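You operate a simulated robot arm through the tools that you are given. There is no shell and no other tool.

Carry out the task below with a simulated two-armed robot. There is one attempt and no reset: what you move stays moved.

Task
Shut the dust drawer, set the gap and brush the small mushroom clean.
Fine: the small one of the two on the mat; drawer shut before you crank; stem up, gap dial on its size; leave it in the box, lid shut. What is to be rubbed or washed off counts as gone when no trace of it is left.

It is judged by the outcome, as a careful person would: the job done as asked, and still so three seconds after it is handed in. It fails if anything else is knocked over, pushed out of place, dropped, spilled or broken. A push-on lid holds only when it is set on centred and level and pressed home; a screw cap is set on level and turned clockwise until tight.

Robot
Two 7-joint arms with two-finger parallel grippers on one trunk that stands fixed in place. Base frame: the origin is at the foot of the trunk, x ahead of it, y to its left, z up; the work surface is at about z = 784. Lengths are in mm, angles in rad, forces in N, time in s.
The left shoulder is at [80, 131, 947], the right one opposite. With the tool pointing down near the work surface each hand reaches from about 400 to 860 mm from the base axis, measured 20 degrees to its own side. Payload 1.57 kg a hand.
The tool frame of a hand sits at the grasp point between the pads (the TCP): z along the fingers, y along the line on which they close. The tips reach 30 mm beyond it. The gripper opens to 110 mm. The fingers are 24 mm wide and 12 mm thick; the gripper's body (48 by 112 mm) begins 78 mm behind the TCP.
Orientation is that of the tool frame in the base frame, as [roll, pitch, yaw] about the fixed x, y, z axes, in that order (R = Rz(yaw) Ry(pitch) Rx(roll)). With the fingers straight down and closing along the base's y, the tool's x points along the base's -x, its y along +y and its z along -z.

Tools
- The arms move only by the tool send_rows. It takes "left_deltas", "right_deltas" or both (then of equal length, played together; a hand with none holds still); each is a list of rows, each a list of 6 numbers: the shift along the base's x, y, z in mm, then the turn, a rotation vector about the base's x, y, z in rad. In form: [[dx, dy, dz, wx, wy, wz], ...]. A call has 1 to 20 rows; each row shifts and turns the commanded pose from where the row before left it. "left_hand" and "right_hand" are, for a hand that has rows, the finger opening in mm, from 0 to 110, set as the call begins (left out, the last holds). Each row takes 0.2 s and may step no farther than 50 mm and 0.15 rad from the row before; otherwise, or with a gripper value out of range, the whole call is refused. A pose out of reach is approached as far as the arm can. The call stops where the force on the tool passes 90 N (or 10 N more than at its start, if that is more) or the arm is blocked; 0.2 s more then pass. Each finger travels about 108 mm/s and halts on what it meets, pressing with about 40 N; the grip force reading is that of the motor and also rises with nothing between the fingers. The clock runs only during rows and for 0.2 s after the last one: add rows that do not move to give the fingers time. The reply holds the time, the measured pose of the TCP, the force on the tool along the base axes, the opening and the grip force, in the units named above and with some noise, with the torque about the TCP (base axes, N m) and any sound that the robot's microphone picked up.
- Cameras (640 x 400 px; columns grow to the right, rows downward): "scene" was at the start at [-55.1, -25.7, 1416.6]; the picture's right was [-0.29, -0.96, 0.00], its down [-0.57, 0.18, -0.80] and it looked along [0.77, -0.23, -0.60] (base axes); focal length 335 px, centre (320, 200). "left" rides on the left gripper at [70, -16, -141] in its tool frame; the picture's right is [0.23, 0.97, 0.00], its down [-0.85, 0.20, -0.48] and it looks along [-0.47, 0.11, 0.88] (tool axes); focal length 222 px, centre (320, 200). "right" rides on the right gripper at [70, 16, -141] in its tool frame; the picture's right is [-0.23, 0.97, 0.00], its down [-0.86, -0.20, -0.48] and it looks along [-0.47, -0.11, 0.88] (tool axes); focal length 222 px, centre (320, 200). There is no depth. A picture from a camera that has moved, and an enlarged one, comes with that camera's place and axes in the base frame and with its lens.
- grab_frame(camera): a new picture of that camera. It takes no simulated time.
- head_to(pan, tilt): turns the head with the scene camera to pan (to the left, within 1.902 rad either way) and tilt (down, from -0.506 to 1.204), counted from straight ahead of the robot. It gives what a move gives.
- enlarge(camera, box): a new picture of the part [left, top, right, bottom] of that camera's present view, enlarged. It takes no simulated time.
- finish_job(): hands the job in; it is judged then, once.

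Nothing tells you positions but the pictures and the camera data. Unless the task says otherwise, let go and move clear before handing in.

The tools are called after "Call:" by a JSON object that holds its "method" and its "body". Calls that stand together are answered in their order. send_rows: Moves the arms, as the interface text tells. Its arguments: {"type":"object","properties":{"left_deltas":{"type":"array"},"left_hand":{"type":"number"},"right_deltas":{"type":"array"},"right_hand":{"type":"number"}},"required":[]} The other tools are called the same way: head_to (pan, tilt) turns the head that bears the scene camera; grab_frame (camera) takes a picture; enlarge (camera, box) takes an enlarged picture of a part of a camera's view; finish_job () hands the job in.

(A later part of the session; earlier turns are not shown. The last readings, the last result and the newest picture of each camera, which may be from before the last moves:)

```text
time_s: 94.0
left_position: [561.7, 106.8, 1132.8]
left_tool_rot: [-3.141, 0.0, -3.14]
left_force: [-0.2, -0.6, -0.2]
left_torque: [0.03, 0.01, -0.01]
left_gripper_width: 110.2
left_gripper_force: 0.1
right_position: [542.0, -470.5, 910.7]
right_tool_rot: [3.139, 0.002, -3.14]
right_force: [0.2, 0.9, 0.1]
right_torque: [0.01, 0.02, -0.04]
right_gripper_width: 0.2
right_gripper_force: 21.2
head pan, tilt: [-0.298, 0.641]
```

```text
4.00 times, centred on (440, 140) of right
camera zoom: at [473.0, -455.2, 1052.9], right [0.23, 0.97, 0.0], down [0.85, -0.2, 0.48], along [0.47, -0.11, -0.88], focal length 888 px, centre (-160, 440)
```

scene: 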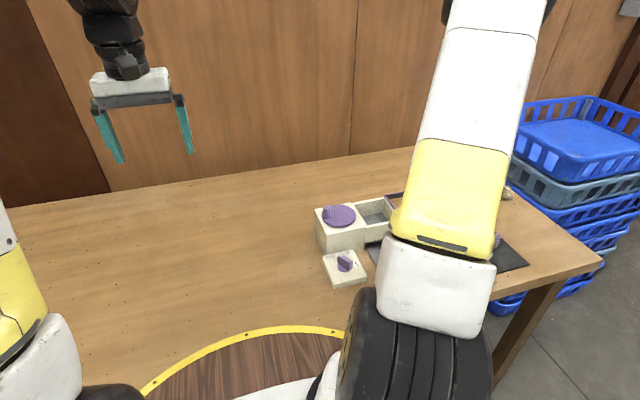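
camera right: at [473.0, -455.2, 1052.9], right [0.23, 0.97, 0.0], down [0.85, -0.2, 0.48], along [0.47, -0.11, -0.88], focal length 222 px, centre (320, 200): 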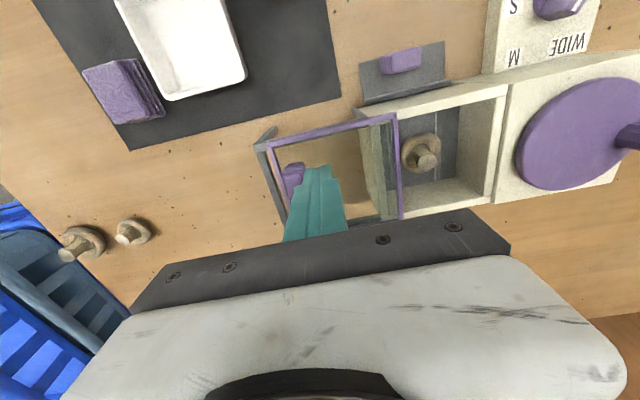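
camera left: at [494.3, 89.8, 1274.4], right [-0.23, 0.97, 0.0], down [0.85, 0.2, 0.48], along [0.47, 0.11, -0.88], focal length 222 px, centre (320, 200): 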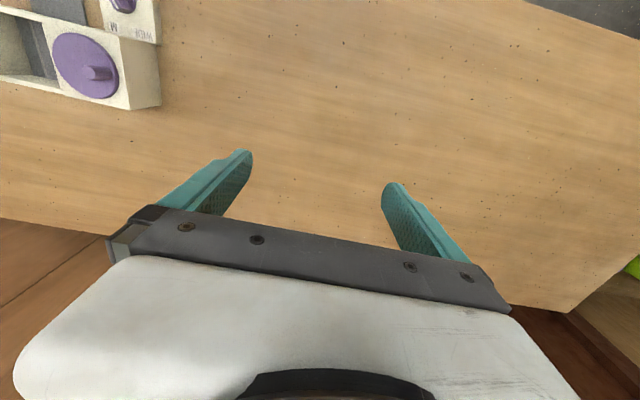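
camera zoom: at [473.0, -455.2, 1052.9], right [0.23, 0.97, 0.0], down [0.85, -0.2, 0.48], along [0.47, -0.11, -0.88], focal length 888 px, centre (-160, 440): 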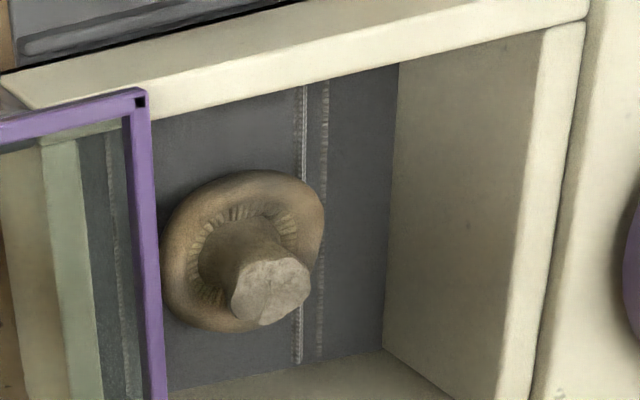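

Lid is open ~95 mm. I'll raise the hand to the same kind of view I had right after placing the mushroom and compare directly.

Call:
{"method": "send_rows", "body": {"right_deltas": [[0, 10, 5, 0, 0, 0], [0, 15, 35, 0, 0, 0.13], [4, 25, 25, 0, 0, 0.13], [5, 25, 0, 0, 0, 0.13], [6, 25, 0, 0, 0, 0.13], [6, 0, 0, 0, 0, 0.13], [0, 0, 0, 0, 0, 0.135], [0, 0, 0, 0, 0, 0]], "right_hand": 56}}

Call:
{"method": "grab_frame", "body": {"camera": "right"}}

Call:
{"method": "enlarge", "body": {"camera": "right", "box": [240, 120, 400, 240]}}

Call:
{"method": "enlarge", "body": {"camera": "right", "box": [280, 110, 360, 170]}}

```text
time_s: 95.8
left_position: [563.0, 105.8, 1131.4]
left_tool_rot: [-3.141, -0.001, -3.139]
left_force: [0.0, 0.3, 0.4]
left_torque: [0.0, -0.04, -0.04]
left_gripper_width: 110.1
left_gripper_force: 0.1
right_position: [562.0, -369.8, 977.1]
right_tool_rot: [3.141, 0.0, -2.354]
right_force: [0.3, -0.2, -0.3]
right_torque: [0.01, -0.04, 0.01]
right_gripper_width: 56.0
right_gripper_force: 0.1
head pan, tilt: [-0.298, 0.641]
```

```text
taken
camera right: at [503.1, -408.2, 1119.0], right [-0.53, 0.85, 0.0], down [0.74, 0.46, 0.48], along [0.41, 0.26, -0.88], focal length 222 px, centre (320, 200)
```

right: 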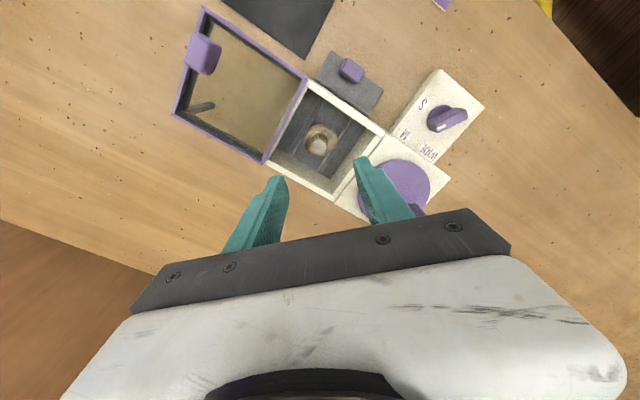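

```text
3.33 times, centred on (320, 180) of right
camera zoom: at [503.1, -408.2, 1119.0], right [-0.53, 0.85, 0.0], down [0.74, 0.46, 0.48], along [0.41, 0.26, -0.88], focal length 740 px, centre (320, 267)
```

zoom: 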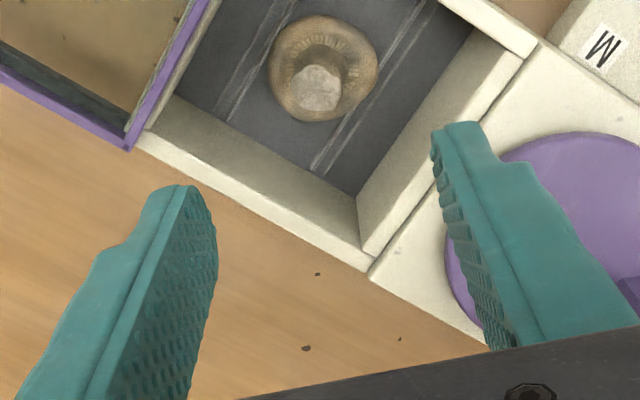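

```text
6.67 times, centred on (320, 140) of right
camera zoom: at [503.1, -408.2, 1119.0], right [-0.53, 0.85, 0.0], down [0.74, 0.46, 0.48], along [0.41, 0.26, -0.88], focal length 1481 px, centre (320, 600)
```

zoom: 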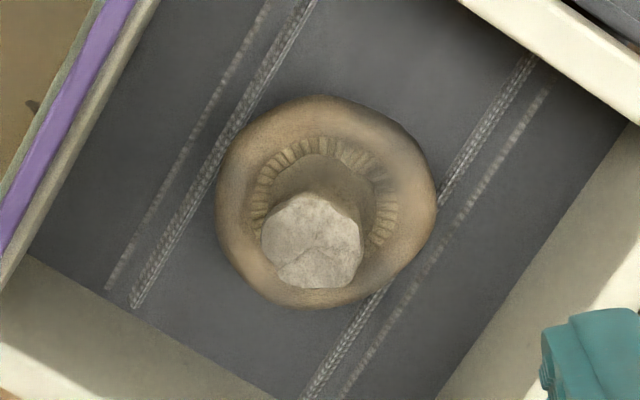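

Now a side-by-side: a pose from which both the big (untouched) mushroom and the treated one are visible.

Call:
{"method": "send_rows", "body": {"right_deltas": [[-25, 5, 15, 0, 0, -0.13], [-25, 5, 15, 0, 0, -0.13], [-25, 5, 15, 0, 0, -0.13], [-25, 5, 15, 0, 0, -0.13], [-25, 5, 15, 0, 0, -0.13], [-5, 0, 10, 0, 0, -0.135], [0, 0, 0, 0, 0, 0]], "right_hand": 110}}

Call:
{"method": "grab_frame", "body": {"camera": "right"}}

Call:
{"method": "enlarge", "body": {"camera": "right", "box": [210, 70, 350, 230]}}

Call:
{"method": "enlarge", "body": {"camera": "right", "box": [290, 175, 350, 225]}}

Call:
{"method": "enlarge", "body": {"camera": "right", "box": [200, 75, 270, 135]}}

Call:
{"method": "enlarge", "body": {"camera": "right", "box": [100, 210, 190, 270]}}

```text
time_s: 97.4
left_position: [563.3, 106.0, 1132.1]
left_tool_rot: [-3.141, -0.001, -3.141]
left_force: [-0.2, -0.1, 0.6]
left_torque: [0.02, 0.02, -0.01]
left_gripper_width: 110.2
left_gripper_force: 0.1
right_position: [433.0, -345.3, 1062.4]
right_tool_rot: [3.14, 0.002, 3.14]
right_force: [0.0, 0.3, -0.2]
right_torque: [0.0, 0.01, -0.02]
right_gripper_width: 109.8
right_gripper_force: 0.2
head pan, tilt: [-0.298, 0.641]
```

```text
taken
camera right: at [364.2, -328.9, 1204.5], right [0.23, 0.97, 0.0], down [0.85, -0.2, 0.48], along [0.47, -0.11, -0.88], focal length 222 px, centre (320, 200)
```

right: 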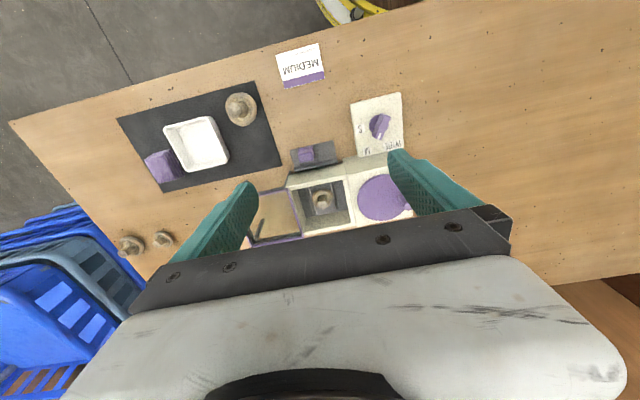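

```text
2.50 times, centred on (280, 150) of right
camera zoom: at [364.2, -328.9, 1204.5], right [0.23, 0.97, 0.0], down [0.85, -0.2, 0.48], along [0.47, -0.11, -0.88], focal length 555 px, centre (420, 325)
```

zoom: 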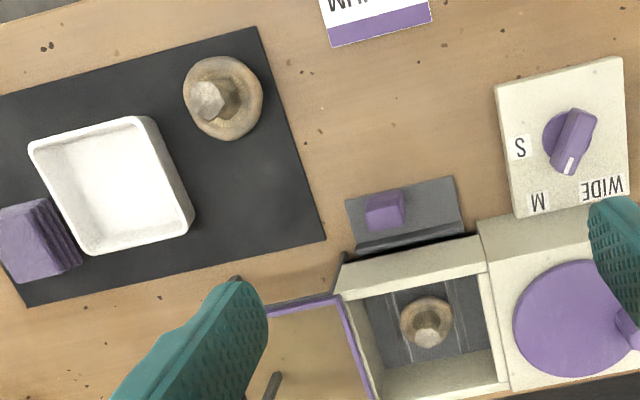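

```text
8.00 times, centred on (320, 200) of right
camera zoom: at [364.2, -328.9, 1204.5], right [0.23, 0.97, 0.0], down [0.85, -0.2, 0.48], along [0.47, -0.11, -0.88], focal length 1777 px, centre (320, 200)
```

zoom: 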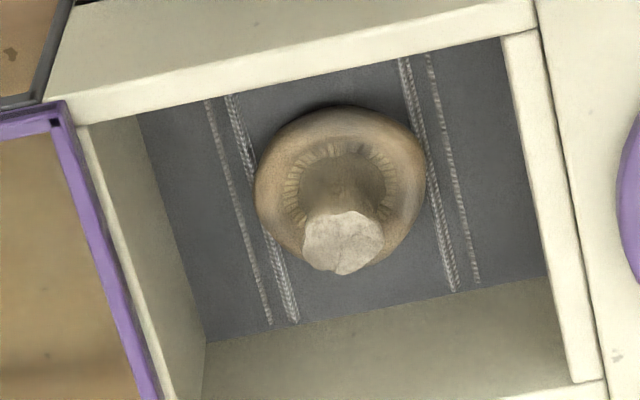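

```text
6.67 times, centred on (235, 105) of right
camera zoom: at [364.2, -328.9, 1204.5], right [0.23, 0.97, 0.0], down [0.85, -0.2, 0.48], along [0.47, -0.11, -0.88], focal length 1481 px, centre (887, 833)
```

zoom: 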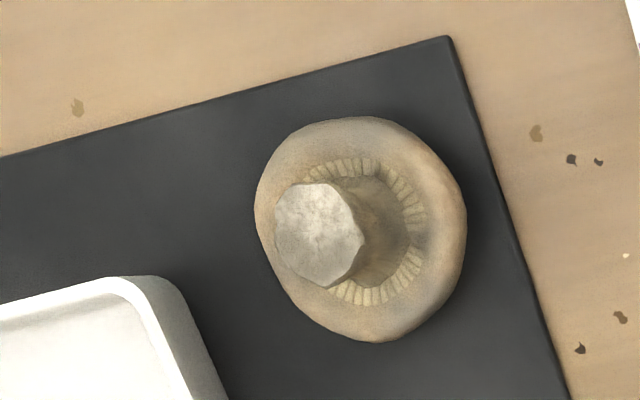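

```text
6.67 times, centred on (145, 240) of right
camera zoom: at [364.2, -328.9, 1204.5], right [0.23, 0.97, 0.0], down [0.85, -0.2, 0.48], along [0.47, -0.11, -0.88], focal length 1481 px, centre (1487, -67)
```

zoom: 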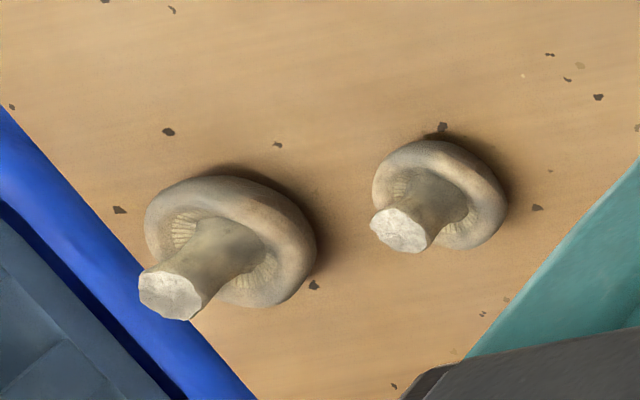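

Call:
{"method": "enlarge", "body": {"camera": "right", "box": [280, 130, 350, 185]}}

Call:
{"method": "enlarge", "body": {"camera": "right", "box": [345, 85, 415, 160]}}

Call:
{"method": "enlarge", "body": {"camera": "right", "box": [300, 180, 340, 215]}}

```text
7.27 times, centred on (315, 158) of right
camera zoom: at [364.2, -328.9, 1204.5], right [0.23, 0.97, 0.0], down [0.85, -0.2, 0.48], along [0.47, -0.11, -0.88], focal length 1615 px, centre (356, 509)
```

zoom: 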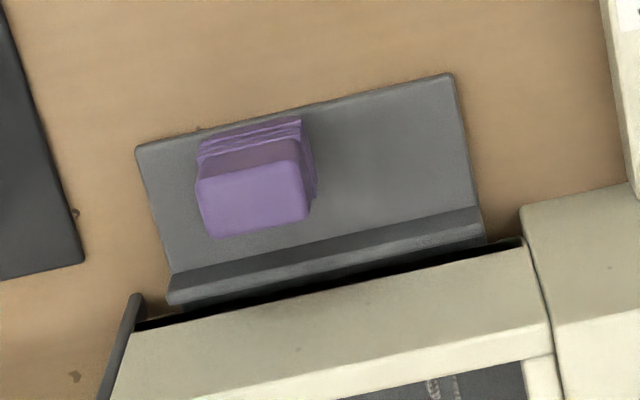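

```text
5.33 times, centred on (380, 122) of right
camera zoom: at [364.2, -328.9, 1204.5], right [0.23, 0.97, 0.0], down [0.85, -0.2, 0.48], along [0.47, -0.11, -0.88], focal length 1185 px, centre (0, 613)
```

zoom: 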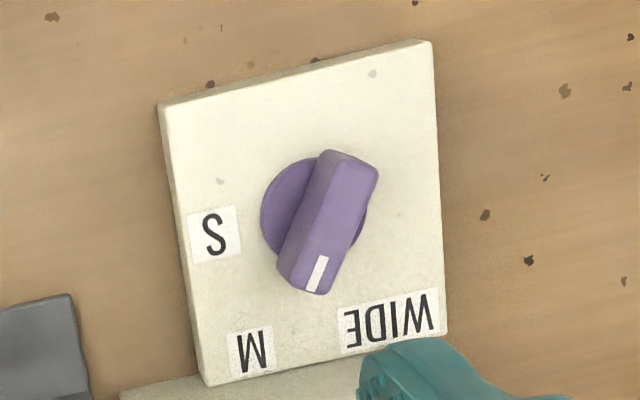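

```text
11.43 times, centred on (320, 198) of right
camera zoom: at [364.2, -328.9, 1204.5], right [0.23, 0.97, 0.0], down [0.85, -0.2, 0.48], along [0.47, -0.11, -0.88], focal length 2538 px, centre (320, 229)
```

zoom: 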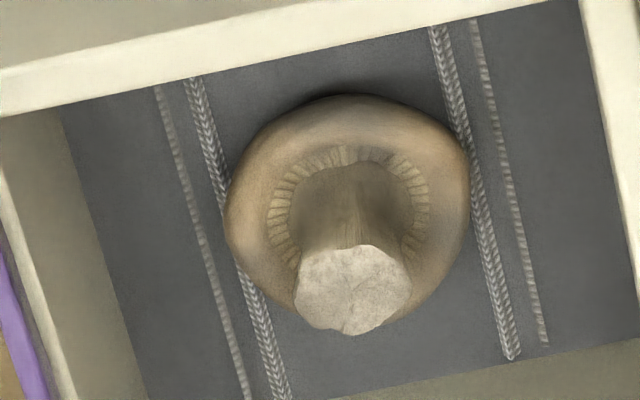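

Comparing the through-pane shots, a dark blotch on the gills faded between 4 and 7 turns, so brushing seems to progress, but traces may remain. I'll re-close the lid and continue cranking.

Call:
{"method": "send_rows", "body": {"right_deltas": [[18, -32.5, -14, 0, 0, 0], [18, -32.5, -14, 0, 0, 0], [18, -32.5, -14, 0, 0, 0], [18, -32.5, -14, 0, 0, 0], [18, -32.5, -14, 0, 0, 0], [18, -35, -16, 0, 0, 0], [0, 0, 0, 0, 0, 0]], "right_hand": 0}}

Call:
{"method": "send_rows", "body": {"right_deltas": [[0, 0, -25, 0, 0, 0], [0, 0, -25, 0, 0, 0], [0, 0, -16, 0, 0, 0], [0, 0, 0, 0, 0, 0]]}}

Call:
{"method": "enlarge", "body": {"camera": "right", "box": [260, 80, 560, 240]}}

```text
time_s: 99.0
left_position: [563.1, 105.7, 1132.3]
left_tool_rot: [3.141, 0.0, -3.139]
left_force: [-0.4, -0.3, 0.0]
left_torque: [0.04, 0.01, -0.01]
left_gripper_width: 110.3
left_gripper_force: 0.1
right_position: [543.1, -544.1, 975.4]
right_tool_rot: [3.14, 0.001, 3.141]
right_force: [-0.5, -0.1, -0.3]
right_torque: [0.0, 0.02, 0.01]
right_gripper_width: 0.3
right_gripper_force: 21.7
head pan, tilt: [-0.298, 0.641]
```

```text
time_s: 100.0
left_position: [564.5, 106.6, 1132.8]
left_tool_rot: [-3.141, 0.0, -3.141]
left_force: [-1.0, -0.1, -0.2]
left_torque: [-0.01, 0.01, -0.01]
left_gripper_width: 109.8
left_gripper_force: 0.0
right_position: [540.9, -542.5, 909.0]
right_tool_rot: [3.141, 0.001, -3.141]
right_force: [-0.3, -0.1, 1.1]
right_torque: [0.0, -0.03, 0.0]
right_gripper_width: 0.0
right_gripper_force: 21.4
head pan, tilt: [-0.298, 0.641]
```

```text
2.13 times, centred on (410, 160) of right
camera zoom: at [471.9, -526.5, 1051.5], right [0.23, 0.97, 0.0], down [0.85, -0.2, 0.48], along [0.47, -0.11, -0.88], focal length 474 px, centre (128, 285)
```

zoom: 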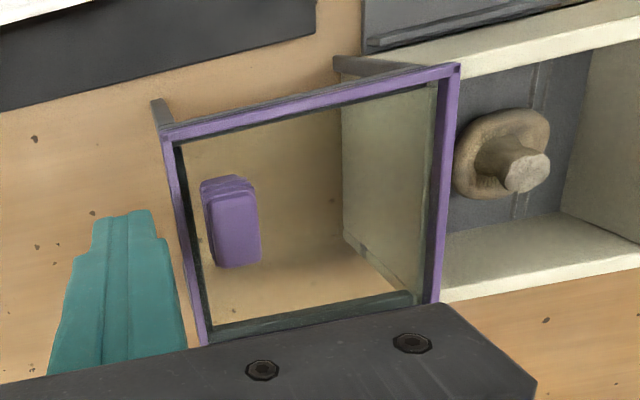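

Call:
{"method": "enlarge", "body": {"camera": "right", "box": [460, 115, 530, 180]}}

Call:
{"method": "send_rows", "body": {"right_deltas": [[0, 10, 0, 0, 0, 0], [0, 10, 0, 0, 0, 0], [0, 10, 0, 0, 0, 0], [0, 10, 0, 0, 0, 0], [0, 10, 0, 0, 0, 0], [0, 10, 0, 0, 0, 0], [0, 10, 0, 0, 0, 0], [0, 10, 0, 0, 0, 0], [0, 10, 0, 0, 0, 0], [0, 10, 0, 0, 0, 0], [0, 6, 0, 0, 0, 0], [0, 4, 0, 0, 0, 0], [0, 4, 0, 0, 0, 0], [0, 4, 0, 0, 0, 0], [0, 4, 0, 0, 0, 0], [0, 3, 0, 0, 0, 0], [0, 3, 0, 0, 0, 0], [0, 3, 0, 0, 0, 0], [0, 0, 0, 0, 0, 0]]}}

Call:
{"method": "enlarge", "body": {"camera": "right", "box": [200, 80, 500, 240]}}

```text
6.15 times, centred on (495, 148) of right
camera zoom: at [471.9, -526.5, 1051.5], right [0.23, 0.97, 0.0], down [0.85, -0.2, 0.48], along [0.47, -0.11, -0.88], focal length 1367 px, centre (-757, 523)
```

zoom: 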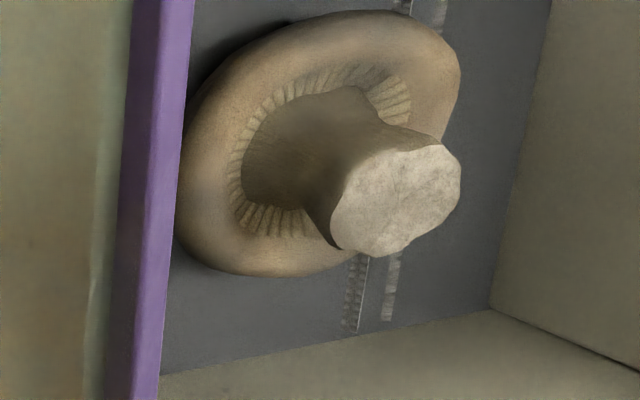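

```text
time_s: 104.0
left_position: [564.3, 103.8, 1132.4]
left_tool_rot: [3.139, 0.0, -3.14]
left_force: [-0.5, 0.7, 0.1]
left_torque: [-0.03, 0.01, 0.01]
left_gripper_width: 109.9
left_gripper_force: 0.1
right_position: [540.5, -420.6, 910.1]
right_tool_rot: [-3.132, 0.004, 3.135]
right_force: [7.2, -57.1, 1.7]
right_torque: [-0.86, -0.09, 0.09]
right_gripper_width: 0.0
right_gripper_force: 21.2
head pan, tilt: [-0.298, 0.641]
```

```text
2.13 times, centred on (350, 160) of right
camera zoom: at [471.4, -402.8, 1051.9], right [0.23, 0.97, -0.01], down [0.85, -0.2, 0.48], along [0.47, -0.12, -0.87], focal length 474 px, centre (256, 285)
```

zoom: 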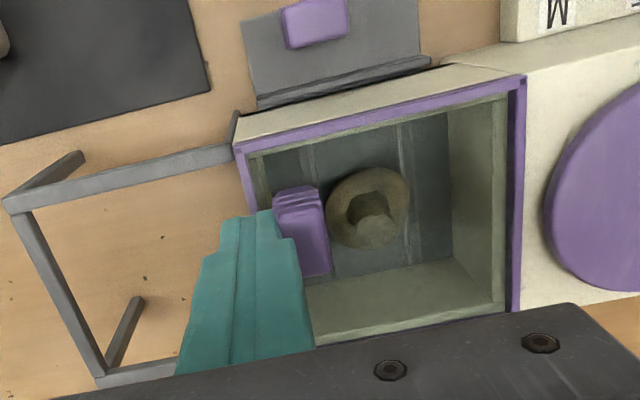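

With the identical pose as just before cranking, the mushroom is clearly lighter now – the brushing works. I'll crank more turns and compare again from this pose to see whether anything further changes.

Call:
{"method": "send_rows", "body": {"right_deltas": [[0, -14, 0, 0, 0, 0], [0, -3, 10, 0, 0, 0], [0, 0, 40, 0, 0, 0], [0, 25, 40, 0, 0, 0], [5, 45, 0, 0, 0, 0], [5, 45, 0, 0, 0, 0], [8, 45, 0, 0, 0, 0], [4, 43, 0, 0, 0, 0], [0, 0, 0, 0, 0, 0]], "right_hand": 0}}

Call:
{"method": "send_rows", "body": {"right_deltas": [[0, 0, 0, 0, 0, 0], [0, 0, 0, 0, 0, 0], [0, 0, 0, 0, 0, 0]], "right_hand": 50}}

Call:
{"method": "enlarge", "body": {"camera": "right", "box": [220, 80, 420, 230]}}

```text
time_s: 106.0
left_position: [563.9, 106.1, 1133.1]
left_tool_rot: [3.141, -0.001, -3.138]
left_force: [-0.4, -0.4, 0.1]
left_torque: [-0.01, 0.02, -0.03]
left_gripper_width: 110.3
left_gripper_force: 0.1
right_position: [562.0, -224.6, 999.0]
right_tool_rot: [3.14, 0.002, 3.141]
right_force: [0.2, 0.2, 0.6]
right_torque: [-0.01, 0.0, 0.0]
right_gripper_width: 0.0
right_gripper_force: 20.7
head pan, tilt: [-0.298, 0.641]
```

```text
time_s: 106.8
left_position: [562.8, 106.4, 1131.2]
left_tool_rot: [-3.141, -0.001, -3.14]
left_force: [-1.0, 0.9, 0.3]
left_torque: [0.0, -0.01, -0.02]
left_gripper_width: 110.1
left_gripper_force: 0.1
right_position: [561.8, -224.3, 1000.0]
right_tool_rot: [3.14, 0.002, -3.141]
right_force: [-0.6, 0.6, 0.0]
right_torque: [0.01, 0.0, 0.02]
right_gripper_width: 50.2
right_gripper_force: 0.0
head pan, tilt: [-0.298, 0.641]
```

```text
2.67 times, centred on (320, 155) of right
camera zoom: at [492.7, -208.8, 1141.9], right [0.23, 0.97, 0.0], down [0.85, -0.2, 0.48], along [0.47, -0.11, -0.88], focal length 592 px, centre (320, 320)
```

zoom: 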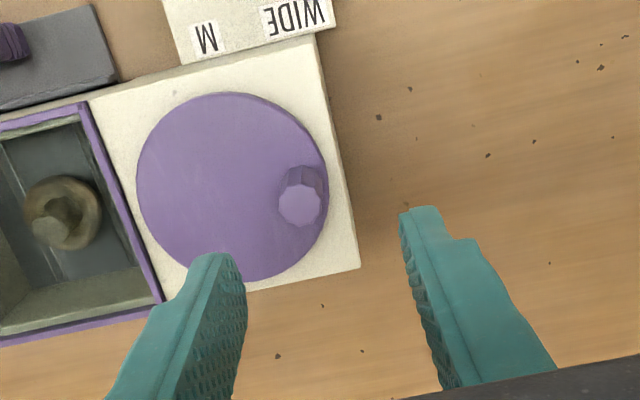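

Call:
{"method": "send_rows", "body": {"right_deltas": [[0, -8.7, 0, 0, 0, 0], [0, 0, -30, 0, 0, 0], [0, 0, -30, 0, 0, 0], [0, 0, -26, 0, 0, 0], [0, 0, 0, 0, 0, 0]]}}

Call:
{"method": "send_rows", "body": {"right_deltas": [[0, 0, 0, 0, 0, 0], [0, 0, 0, 0, 0, 0], [0, 0, 0, 0, 0, 0]], "right_hand": 10}}

Call:
{"method": "send_rows", "body": {"right_deltas": [[10.2, -1.62, 0, 0, 0, 0], [9.2, -4.68, 0, 0, 0, 0], [7.3, -7.3, 0, 0, 0, 0], [4.68, -9.2, 0, 0, 0, 0], [1.62, -10.2, 0, 0, 0, 0], [-1.62, -10.2, 0, 0, 0, 0], [-4.68, -9.2, 0, 0, 0, 0], [-7.3, -7.3, 0, 0, 0, 0], [-9.2, -4.68, 0, 0, 0, 0], [-10.2, -1.62, 0, 0, 0, 0], [-10.2, 1.62, 0, 0, 0, 0], [-9.2, 4.68, 0, 0, 0, 0], [-7.3, 7.3, 0, 0, 0, 0], [-4.68, 9.2, 0, 0, 0, 0], [-1.62, 10.2, 0, 0, 0, 0], [1.62, 10.2, 0, 0, 0, 0], [4.68, 9.2, 0, 0, 0, 0], [7.3, 7.3, 0, 0, 0, 0], [9.2, 4.68, 0, 0, 0, 0], [10.2, 1.62, 0, 0, 0, 0]]}}

Call:
{"method": "send_rows", "body": {"right_deltas": [[19.4, -6.3, 0, 0, 0, 0], [11.98, -16.5, 0, 0, 0, 0], [0, -20.4, 0, 0, 0, 0], [-11.98, -16.5, 0, 0, 0, 0], [-19.4, -6.3, 0, 0, 0, 0], [-19.4, 6.3, 0, 0, 0, 0], [-11.98, 16.5, 0, 0, 0, 0], [0, 20.4, 0, 0, 0, 0], [11.98, 16.5, 0, 0, 0, 0], [19.4, 6.3, 0, 0, 0, 0], [0, 0, 0, 0, 0, 0]]}}

Call:
{"method": "enlarge", "body": {"camera": "right", "box": [120, 60, 360, 230]}}

```text
time_s: 108.0
left_position: [563.3, 105.3, 1131.6]
left_tool_rot: [3.141, -0.001, -3.141]
left_force: [-0.1, 1.1, 0.0]
left_torque: [0.03, 0.04, 0.01]
left_gripper_width: 110.1
left_gripper_force: 0.0
right_position: [561.4, -235.5, 913.7]
right_tool_rot: [3.139, 0.002, 3.142]
right_force: [-0.9, 0.5, 0.1]
right_torque: [-0.04, 0.02, -0.03]
right_gripper_width: 50.0
right_gripper_force: 0.1
head pan, tilt: [-0.298, 0.641]
```

```text
time_s: 108.8
left_position: [564.6, 107.3, 1132.8]
left_tool_rot: [-3.14, 0.0, -3.139]
left_force: [-0.8, -0.4, 1.1]
left_torque: [0.0, -0.01, 0.0]
left_gripper_width: 110.3
left_gripper_force: 0.1
right_position: [562.2, -231.2, 914.4]
right_tool_rot: [3.138, 0.001, -3.137]
right_force: [1.2, 18.2, -5.7]
right_torque: [0.03, -0.23, 0.04]
right_gripper_width: 17.1
right_gripper_force: 32.3
head pan, tilt: [-0.298, 0.641]
```

```text
time_s: 113.0
left_position: [564.3, 106.9, 1132.0]
left_tool_rot: [3.141, 0.0, -3.14]
left_force: [0.1, 0.4, -0.7]
left_torque: [0.01, -0.04, -0.01]
left_gripper_width: 109.9
left_gripper_force: 0.1
right_position: [564.1, -232.1, 913.2]
right_tool_rot: [3.14, 0.004, 3.141]
right_force: [-0.3, 7.9, 1.1]
right_torque: [-0.1, 0.37, -0.03]
right_gripper_width: 17.1
right_gripper_force: 32.9
head pan, tilt: [-0.298, 0.641]
```

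```text
time_s: 115.4
left_position: [563.3, 105.8, 1131.9]
left_tool_rot: [-3.141, 0.001, -3.14]
left_force: [-0.1, -0.2, 0.0]
left_torque: [-0.02, 0.02, 0.01]
left_gripper_width: 110.0
left_gripper_force: 0.0
right_position: [564.9, -234.2, 914.0]
right_tool_rot: [3.141, 0.003, 3.141]
right_force: [2.0, 7.9, -16.2]
right_torque: [-0.06, -0.93, -0.01]
right_gripper_width: 16.9
right_gripper_force: 32.1
head pan, tilt: [-0.298, 0.641]
```

```text
2.35 times, centred on (240, 145) of right
camera zoom: at [495.5, -217.1, 1056.3], right [0.23, 0.97, 0.0], down [0.85, -0.2, 0.48], along [0.47, -0.11, -0.88], focal length 523 px, centre (508, 329)
```

zoom: 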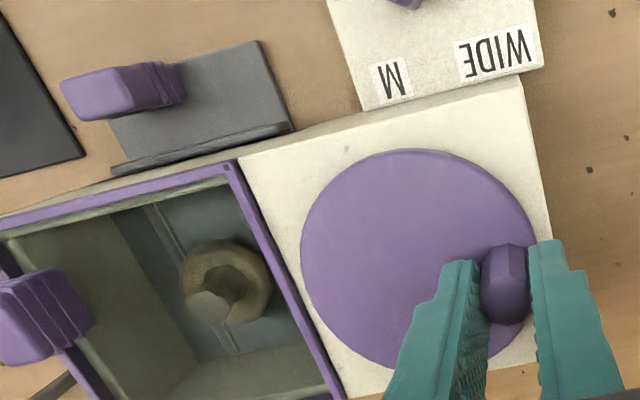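

Faster cranking works. Four more turns.

Call:
{"method": "send_rows", "body": {"right_deltas": [[19.4, -6.3, 0, 0, 0, 0], [11.98, -16.5, 0, 0, 0, 0], [0, -20.4, 0, 0, 0, 0], [-11.98, -16.5, 0, 0, 0, 0], [-19.4, -6.3, 0, 0, 0, 0], [-19.4, 6.3, 0, 0, 0, 0], [-11.98, 16.5, 0, 0, 0, 0], [0, 20.4, 0, 0, 0, 0], [11.98, 16.5, 0, 0, 0, 0], [19.4, 6.3, 0, 0, 0, 0], [19.4, -6.3, 0, 0, 0, 0], [11.98, -16.5, 0, 0, 0, 0], [0, -20.4, 0, 0, 0, 0], [-11.98, -16.5, 0, 0, 0, 0], [-19.4, -6.3, 0, 0, 0, 0], [-19.4, 6.3, 0, 0, 0, 0], [-11.98, 16.5, 0, 0, 0, 0], [0, 20.4, 0, 0, 0, 0], [11.98, 16.5, 0, 0, 0, 0], [19.4, 6.3, 0, 0, 0, 0]]}}

Call:
{"method": "send_rows", "body": {"right_deltas": [[19.4, -6.3, 0, 0, 0, 0], [11.98, -16.5, 0, 0, 0, 0], [0, -20.4, 0, 0, 0, 0], [-11.98, -16.5, 0, 0, 0, 0], [-19.4, -6.3, 0, 0, 0, 0], [-19.4, 6.3, 0, 0, 0, 0], [-11.98, 16.5, 0, 0, 0, 0], [0, 20.4, 0, 0, 0, 0], [11.98, 16.5, 0, 0, 0, 0], [19.4, 6.3, 0, 0, 0, 0], [19.4, -6.3, 0, 0, 0, 0], [11.98, -16.5, 0, 0, 0, 0], [0, -20.4, 0, 0, 0, 0], [-11.98, -16.5, 0, 0, 0, 0], [-19.4, -6.3, 0, 0, 0, 0], [-19.4, 6.3, 0, 0, 0, 0], [-11.98, 16.5, 0, 0, 0, 0], [0, 20.4, 0, 0, 0, 0], [11.98, 16.5, 0, 0, 0, 0], [19.4, 6.3, 0, 0, 0, 0]]}}

Call:
{"method": "enlarge", "body": {"camera": "right", "box": [120, 60, 360, 230]}}

Call:
{"method": "enlarge", "body": {"camera": "right", "box": [170, 140, 270, 220]}}

```text
time_s: 119.6
left_position: [562.6, 105.3, 1134.0]
left_tool_rot: [3.141, 0.001, -3.141]
left_force: [0.3, -0.9, 0.6]
left_torque: [-0.03, -0.02, -0.01]
left_gripper_width: 109.9
left_gripper_force: 0.0
right_position: [562.3, -232.9, 913.8]
right_tool_rot: [3.141, 0.0, 3.142]
right_force: [0.3, 0.2, -0.8]
right_torque: [0.02, -0.01, -0.01]
right_gripper_width: 9.8
right_gripper_force: 0.0
head pan, tilt: [-0.298, 0.641]
```

```text
time_s: 123.8
left_position: [563.3, 106.7, 1132.0]
left_tool_rot: [3.141, -0.001, -3.14]
left_force: [-0.5, -0.3, -0.1]
left_torque: [0.0, 0.0, 0.03]
left_gripper_width: 109.9
left_gripper_force: 0.0
right_position: [563.0, -233.9, 914.7]
right_tool_rot: [3.139, 0.002, 3.14]
right_force: [0.3, -0.1, 0.5]
right_torque: [-0.01, 0.01, 0.0]
right_gripper_width: 10.0
right_gripper_force: 0.0
head pan, tilt: [-0.298, 0.641]
```

```text
2.35 times, centred on (240, 145) of right
camera zoom: at [493.8, -217.7, 1057.5], right [0.23, 0.97, 0.0], down [0.85, -0.2, 0.48], along [0.47, -0.11, -0.88], focal length 523 px, centre (508, 329)
```

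zoom: 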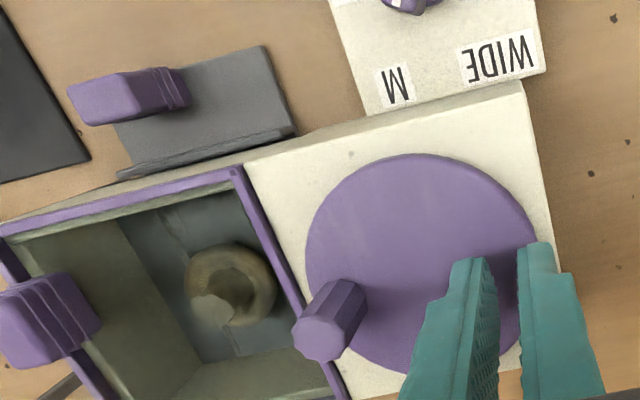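

```text
5.00 times, centred on (220, 180) of right
camera zoom: at [493.8, -217.7, 1057.5], right [0.23, 0.97, 0.0], down [0.85, -0.2, 0.48], along [0.47, -0.11, -0.88], focal length 1111 px, centre (820, 300)
```

zoom: 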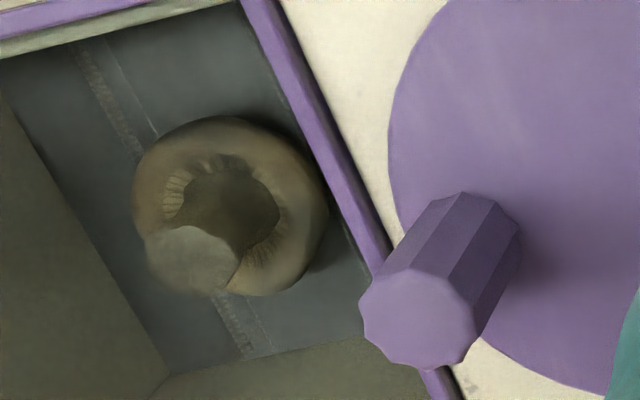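

The peg slipped out of the grip during the faster cranking (≈9.5 turns done; peg now near the box side). The dirt may sit on the dome, which faces down and can't be seen from above, so I'll open the lid, lift the mushroom and inspect its cap with the left camera.

Call:
{"method": "send_rows", "body": {"right_deltas": [[0, 0, 40, 0, 0, 0], [0, 0, 40, 0, 0, 0], [-7, -45, 0, 0, 0, 0], [-7, -45, 0, 0, 0, 0], [-7, -41, 0, 0, 0, 0], [0, 0, -30, 0, 0, 0], [0, 0, -30, 0, 0, 0], [0, 0, -23, 0, 0, 0], [0, 0, 0, 0, 0, 0]], "right_hand": 0}}

Call:
{"method": "send_rows", "body": {"right_deltas": [[0, -10, 0, 0, 0, 0], [0, -10, 0, 0, 0, 0], [0, -10, 0, 0, 0, 0], [0, -10, 0, 0, 0, 0], [0, -10, 0, 0, 0, 0], [0, -10, 0, 0, 0, 0], [0, -10, 0, 0, 0, 0], [0, -10, 0, 0, 0, 0], [0, -10, 0, 0, 0, 0], [0, -10, 0, 0, 0, 0], [0, -6, 0, 0, 0, 0], [0, 0, 0, 0, 0, 0], [0, 10, 5, 0, 0, 0], [0, 15, 35, 0, 0, 0.13], [4, 25, 25, 0, 0, 0.13], [5, 25, 0, 0, 0, 0.13], [6, 25, 0, 0, 0, 0.13], [6, 0, 0, 0, 0, 0.13], [0, 0, 0, 0, 0, 0.135], [0, 0, 0, 0, 0, 0]]}}

Call:
{"method": "grab_frame", "body": {"camera": "right"}}

Call:
{"method": "enlarge", "body": {"camera": "right", "box": [280, 110, 360, 170]}}

```text
time_s: 125.8
left_position: [563.8, 106.8, 1131.8]
left_tool_rot: [3.141, 0.001, -3.139]
left_force: [1.2, -0.3, -0.7]
left_torque: [0.0, -0.01, 0.0]
left_gripper_width: 110.0
left_gripper_force: 0.0
right_position: [543.1, -366.2, 909.8]
right_tool_rot: [3.14, 0.002, -3.141]
right_force: [0.4, -0.1, 0.0]
right_torque: [-0.01, -0.02, -0.06]
right_gripper_width: 0.0
right_gripper_force: 21.0
head pan, tilt: [-0.298, 0.641]
```

```text
time_s: 130.0
left_position: [563.2, 105.7, 1131.0]
left_tool_rot: [3.141, -0.001, -3.139]
left_force: [0.2, 0.3, 0.9]
left_torque: [-0.03, 0.01, 0.0]
left_gripper_width: 109.9
left_gripper_force: 0.0
right_position: [562.8, -370.8, 976.8]
right_tool_rot: [3.14, 0.001, -2.355]
right_force: [0.2, -0.3, 1.0]
right_torque: [0.0, -0.01, 0.0]
right_gripper_width: 0.1
right_gripper_force: 21.1
head pan, tilt: [-0.298, 0.641]
```

```text
taken
camera right: at [503.1, -409.0, 1118.5], right [-0.53, 0.85, 0.0], down [0.74, 0.46, 0.48], along [0.41, 0.26, -0.88], focal length 222 px, centre (320, 200)
```

right: 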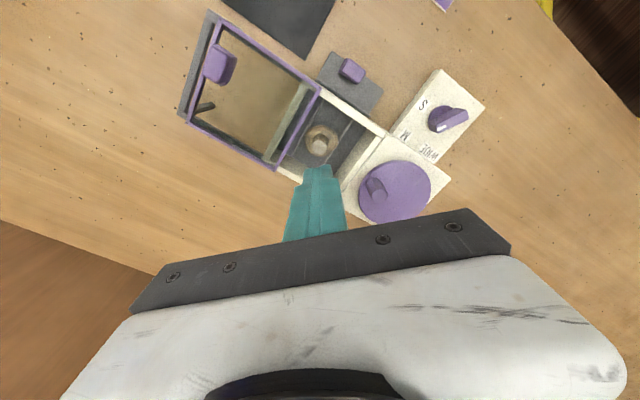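

```text
6.67 times, centred on (320, 140) of right
camera zoom: at [503.1, -409.0, 1118.5], right [-0.53, 0.85, 0.0], down [0.74, 0.46, 0.48], along [0.41, 0.26, -0.88], focal length 1481 px, centre (320, 600)
```

zoom: 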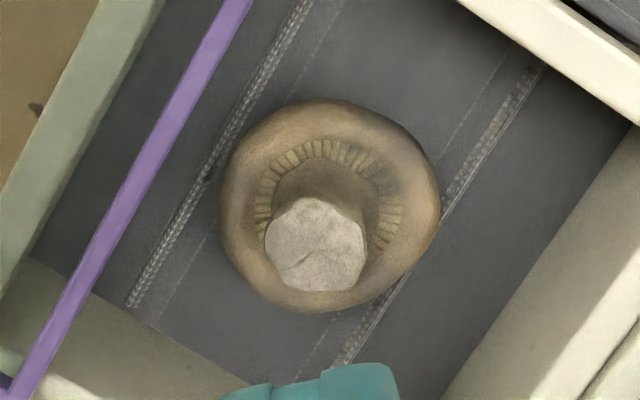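

The brush strips do move with the crank. The lid isn't quite far enough open to lift the mushroom out; I'll push the handle fully back.

Call:
{"method": "send_rows", "body": {"right_deltas": [[-5, -20, 0, 0, 0, -0.13], [-5, -20, 0, 0, 0, -0.13], [-5, -20, 0, 0, 0, -0.13], [-6, -20, 0, 0, 0, -0.13], [0, 0, -20, 0, 0, -0.13], [0, 0, -20, 0, 0, -0.135], [0, 0, -26, 0, 0, 0], [0, 0, 0, 0, 0, 0], [0, -8, 0, 0, 0, 0], [0, -8, 0, 0, 0, 0], [0, -6, 0, 0, 0, 0], [0, -5, 0, 0, 0, 0], [0, -5, 0, 0, 0, 0], [0, 0, 0, 0, 0, 0]]}}

Call:
{"method": "grab_frame", "body": {"camera": "right"}}

```text
time_s: 133.0
left_position: [563.6, 106.3, 1131.4]
left_tool_rot: [3.141, 0.0, -3.141]
left_force: [0.4, -0.4, 0.3]
left_torque: [-0.04, 0.01, 0.02]
left_gripper_width: 110.0
left_gripper_force: 0.1
right_position: [543.4, -483.3, 909.7]
right_tool_rot: [3.14, 0.001, 3.141]
right_force: [-0.8, -0.8, -0.6]
right_torque: [0.01, 0.02, -0.01]
right_gripper_width: 0.0
right_gripper_force: 21.0
head pan, tilt: [-0.298, 0.641]
```

```text
taken
camera right: at [473.7, -467.7, 1051.3], right [0.23, 0.97, 0.0], down [0.85, -0.2, 0.48], along [0.47, -0.11, -0.88], focal length 222 px, centre (320, 200)
```

right: 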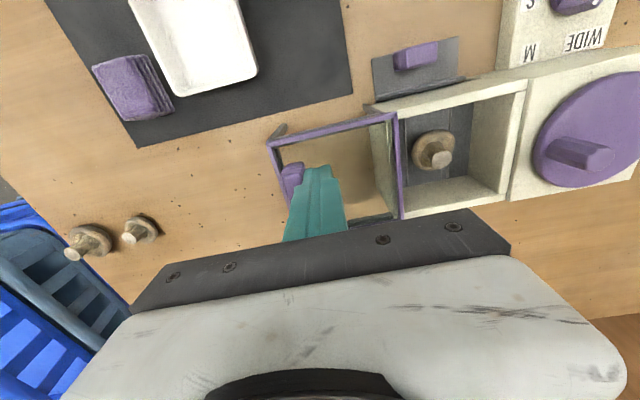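

Lid fully open. Now pick the mushroom up (same 45° approach).

Call:
{"method": "send_rows", "body": {"right_deltas": [[0, 8, 0, 0, 0, 0], [0, 0, 35, 0, 0, 0], [0, 20, 35, 0, 0, 0.13], [5, 28, 0, 0, 0, 0.13], [5, 28, 0, 0, 0, 0.13], [5, 28, 0, 0, 0, 0.13], [4, 0, 0, 0, 0, 0.13], [0, 0, 0, 0, 0, 0.135], [0, 0, 0, 0, 0, 0]]}}

Call:
{"method": "send_rows", "body": {"right_deltas": [[0, 0, 0, 0, 0, 0], [0, 0, 0, 0, 0, 0]], "right_hand": 58}}

Call:
{"method": "enlarge", "body": {"camera": "right", "box": [240, 100, 400, 220]}}

```text
time_s: 135.0
left_position: [564.2, 104.9, 1132.3]
left_tool_rot: [3.142, 0.0, -3.141]
left_force: [-0.4, -0.2, -0.4]
left_torque: [0.01, 0.0, 0.01]
left_gripper_width: 109.9
left_gripper_force: 0.0
right_position: [560.7, -371.1, 978.3]
right_tool_rot: [3.14, 0.002, -2.354]
right_force: [-0.5, -0.4, -0.8]
right_torque: [0.01, 0.01, 0.01]
right_gripper_width: 0.0
right_gripper_force: 21.1
head pan, tilt: [-0.298, 0.641]
```

```text
time_s: 135.6
left_position: [563.6, 107.0, 1132.6]
left_tool_rot: [-3.141, 0.0, -3.141]
left_force: [0.7, 0.8, -0.3]
left_torque: [0.01, 0.03, -0.01]
left_gripper_width: 110.3
left_gripper_force: 0.1
right_position: [560.0, -372.3, 980.7]
right_tool_rot: [3.141, 0.002, -2.356]
right_force: [-0.4, -0.2, 0.7]
right_torque: [0.0, -0.01, -0.02]
right_gripper_width: 58.2
right_gripper_force: 0.1
head pan, tilt: [-0.298, 0.641]
```

```text
3.33 times, centred on (320, 160) of right
camera zoom: at [500.9, -409.8, 1122.1], right [-0.53, 0.85, 0.0], down [0.75, 0.46, 0.48], along [0.41, 0.25, -0.88], focal length 740 px, centre (320, 333)
```

zoom: 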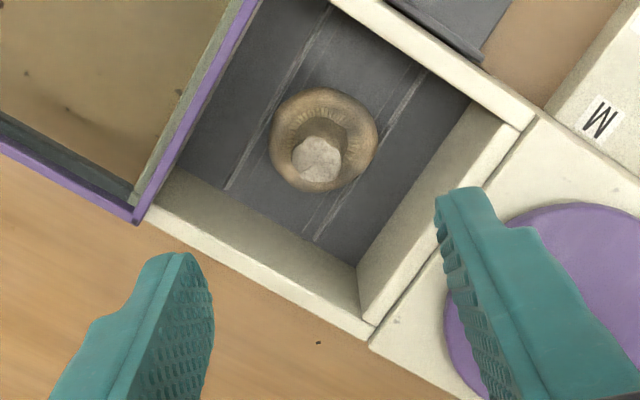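

Call:
{"method": "send_rows", "body": {"right_deltas": [[2.5, 1, -35, 0, 0, 0], [0, 0, -40, 0, 0, 0], [0, 0, -35, 0, 0, 0], [0, 0, -14, 0, 0, 0], [0, 0, -7, 0, 0, 0], [0, 0, 0, 0, 0, 0]]}}

Call:
{"method": "enlarge", "body": {"camera": "right", "box": [220, 80, 420, 230]}}

```text
time_s: 137.0
left_position: [564.0, 106.1, 1131.7]
left_tool_rot: [-3.141, -0.001, -3.139]
left_force: [0.3, -0.4, -0.3]
left_torque: [0.01, 0.01, -0.03]
left_gripper_width: 110.0
left_gripper_force: 0.0
right_position: [563.0, -370.6, 849.1]
right_tool_rot: [3.14, 0.0, -2.356]
right_force: [-0.4, -0.3, 0.1]
right_torque: [-0.05, -0.03, 0.0]
right_gripper_width: 57.6
right_gripper_force: 0.1
head pan, tilt: [-0.298, 0.641]
```

```text
2.67 times, centred on (320, 155) of right
camera zoom: at [503.8, -408.4, 991.0], right [-0.53, 0.85, 0.0], down [0.75, 0.46, 0.48], along [0.41, 0.25, -0.88], focal length 592 px, centre (320, 320)
```

zoom: 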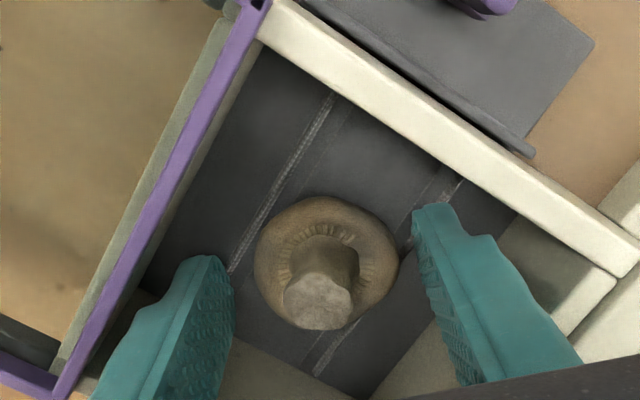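

Call:
{"method": "send_rows", "body": {"right_deltas": [[0, 0, -2, 0, 0, 0], [0, 0, 0, 0, 0, 0], [0, 0, 0, 0, 0, 0], [0, 0, 0, 0, 0, 0]], "right_hand": 38}}

Call:
{"method": "send_rows", "body": {"right_deltas": [[0, 0, 10, 0, 0, 0], [0, 0, 20, 0, 0, 0], [0, 0, 30, 0, 0, 0], [0, 0, 40, 0, 0, 0], [0, 0, 40, 0, 0, 0], [0, 0, 20, 0, 0, 0], [0, 0, 0, 0, 0, 0]]}}

Call:
{"method": "enlarge", "body": {"camera": "right", "box": [220, 80, 420, 230]}}

Call:
{"method": "grab_frame", "body": {"camera": "scene"}}

```text
time_s: 138.0
left_position: [563.5, 106.0, 1131.4]
left_tool_rot: [3.141, -0.001, -3.14]
left_force: [0.1, -0.7, -0.1]
left_torque: [0.0, 0.03, -0.01]
left_gripper_width: 109.9
left_gripper_force: 0.1
right_position: [563.4, -369.9, 847.1]
right_tool_rot: [-3.142, 0.0, -2.355]
right_force: [1.7, -3.2, 11.4]
right_torque: [-0.1, -0.04, -0.01]
right_gripper_width: 41.3
right_gripper_force: 11.8
head pan, tilt: [-0.298, 0.641]
```

```text
time_s: 139.6
left_position: [563.0, 106.4, 1132.2]
left_tool_rot: [3.141, 0.001, -3.141]
left_force: [-0.3, -0.8, -0.3]
left_torque: [0.0, -0.02, -0.04]
left_gripper_width: 110.1
left_gripper_force: 0.1
right_position: [563.7, -370.6, 1007.0]
right_tool_rot: [3.138, 0.001, -2.357]
right_force: [-0.1, 0.0, 0.2]
right_torque: [0.0, -0.03, -0.02]
right_gripper_width: 41.4
right_gripper_force: 12.3
head pan, tilt: [-0.298, 0.641]
```

```text
2.67 times, centred on (320, 155) of right
camera zoom: at [503.2, -408.9, 1148.9], right [-0.53, 0.85, 0.0], down [0.75, 0.46, 0.48], along [0.41, 0.26, -0.88], focal length 592 px, centre (320, 320)
```

zoom: 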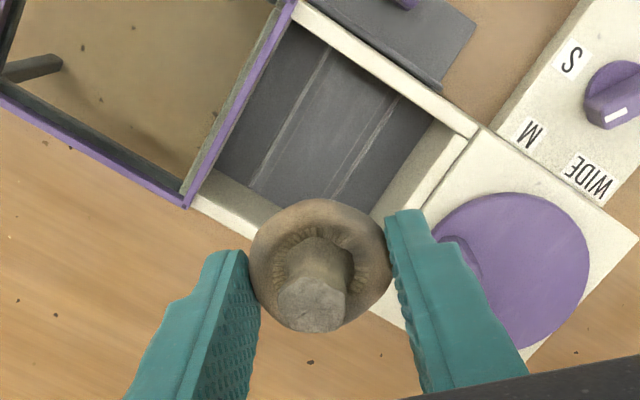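

```text
taken
```

scene: 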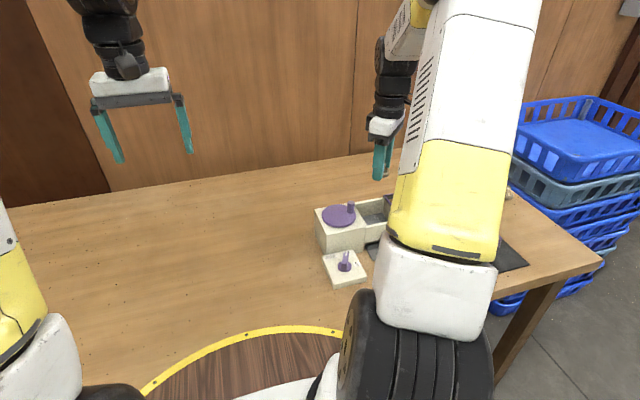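

Holding the mushroom. I'll bring the left hand around so its camera looks sideways at the cap.

Call:
{"method": "send_rows", "body": {"left_deltas": [[-12, -15, -5, -0.14, 0, 0], [-12, -15, -5, -0.14, 0, 0], [-12, -15, -5, -0.14, 0, 0], [-12, -15, -5, -0.14, 0, 0], [-12, -15, -5, -0.14, 0, 0], [-12, -15, -5, -0.14, 0, 0], [-12, -15, -5, -0.14, 0, 0], [-12, -15, -5, -0.14, 0, 0], [-2, -20, -5, -0.08, 0, 0], [0, -20, -5, 0, 0, 0], [0, 0, 0, 0, 0, 0]]}}

Call:
{"method": "grab_frame", "body": {"camera": "left"}}

```text
time_s: 142.0
left_position: [466.2, -53.8, 1083.3]
left_tool_rot: [-1.942, -0.001, -3.141]
left_force: [-0.5, 0.6, 0.2]
left_torque: [0.01, 0.01, 0.02]
left_gripper_width: 110.0
left_gripper_force: 0.1
right_position: [563.9, -372.2, 1007.4]
right_tool_rot: [3.139, 0.0, -2.357]
right_force: [0.5, 0.0, -0.2]
right_torque: [-0.03, -0.01, -0.02]
right_gripper_width: 41.7
right_gripper_force: 12.1
head pan, tilt: [-0.298, 0.641]
```

```text
taken
camera left: at [398.2, 72.4, 1150.2], right [-0.23, 0.35, -0.91], down [0.85, 0.52, -0.01], along [0.47, -0.78, -0.42], focal length 222 px, centre (320, 200)
```

left: 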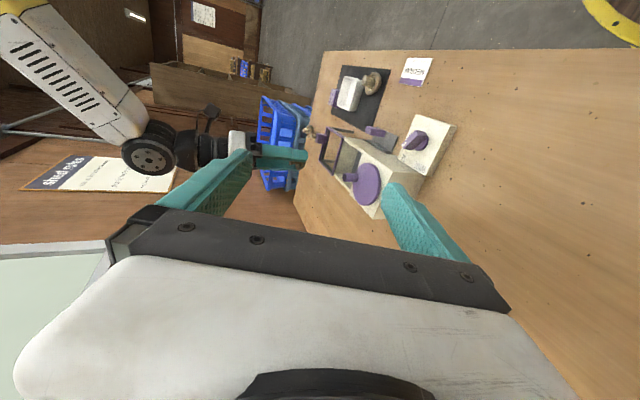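

There are notices on the wall I hadn't seen. Let me read them.

Call:
{"method": "enlarge", "body": {"camera": "left", "box": [10, 140, 190, 205]}}

Call:
{"method": "enlarge", "body": {"camera": "left", "box": [170, 0, 260, 50]}}

Call:
{"method": "enlarge", "body": {"camera": "left", "box": [220, 130, 320, 200]}}

Call:
{"method": "head_to", "body": {"pan": -1.1, "tilt": 0.3}}

Call:
{"method": "grab_frame", "body": {"camera": "scene"}}

```text
3.56 times, centred on (100, 172) of left
camera zoom: at [398.2, 72.4, 1150.2], right [-0.23, 0.35, -0.91], down [0.85, 0.52, -0.01], along [0.47, -0.78, -0.42], focal length 790 px, centre (1102, 298)
```

zoom: 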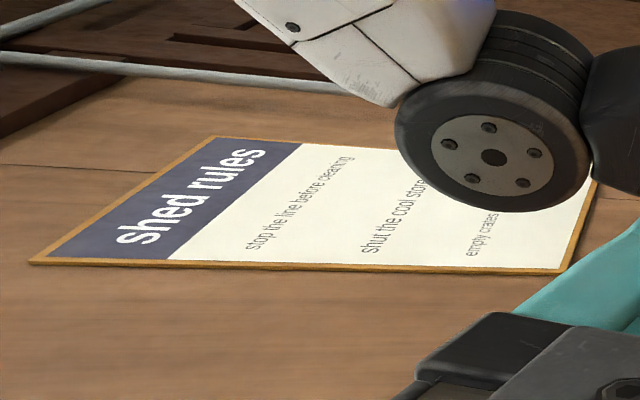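

```text
7.11 times, centred on (215, 25) of left
camera zoom: at [398.2, 72.4, 1150.2], right [-0.23, 0.35, -0.91], down [0.85, 0.52, -0.01], along [0.47, -0.78, -0.42], focal length 1580 px, centre (1067, 1444)
```

zoom: 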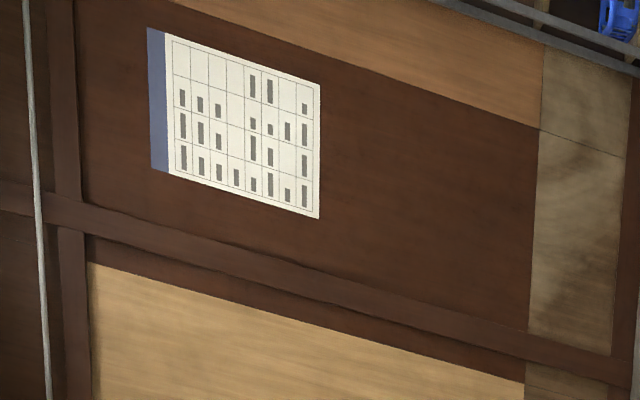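

```text
5.71 times, centred on (270, 165) of left
camera zoom: at [398.2, 72.4, 1150.2], right [-0.23, 0.35, -0.91], down [0.85, 0.52, -0.01], along [0.47, -0.78, -0.42], focal length 1269 px, centre (606, 400)
```

zoom: 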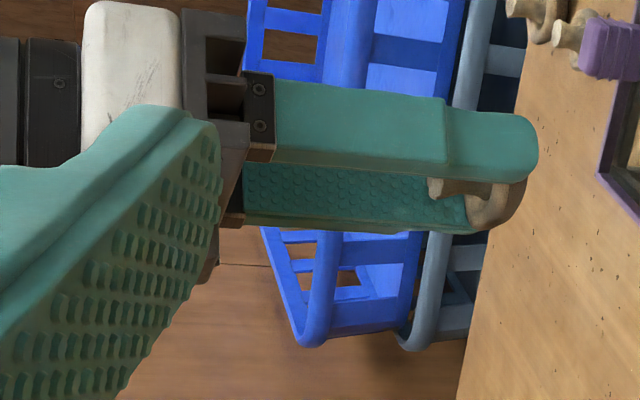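

```text
time_s: 143.1
left_position: [466.4, -53.8, 1083.8]
left_tool_rot: [-1.942, -0.002, -3.141]
left_force: [0.9, 0.0, 1.2]
left_torque: [0.02, 0.01, -0.03]
left_gripper_width: 110.2
left_gripper_force: 0.1
right_position: [562.8, -371.6, 1006.8]
right_tool_rot: [3.139, 0.0, -2.357]
right_force: [-0.5, -0.5, 0.6]
right_torque: [0.01, -0.03, 0.01]
right_gripper_width: 41.3
right_gripper_force: 12.0
head pan, tilt: [-1.1, 0.3]
```

```text
taken
```

scene: 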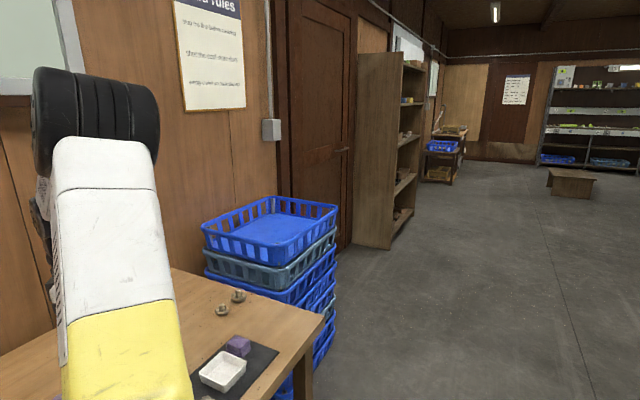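

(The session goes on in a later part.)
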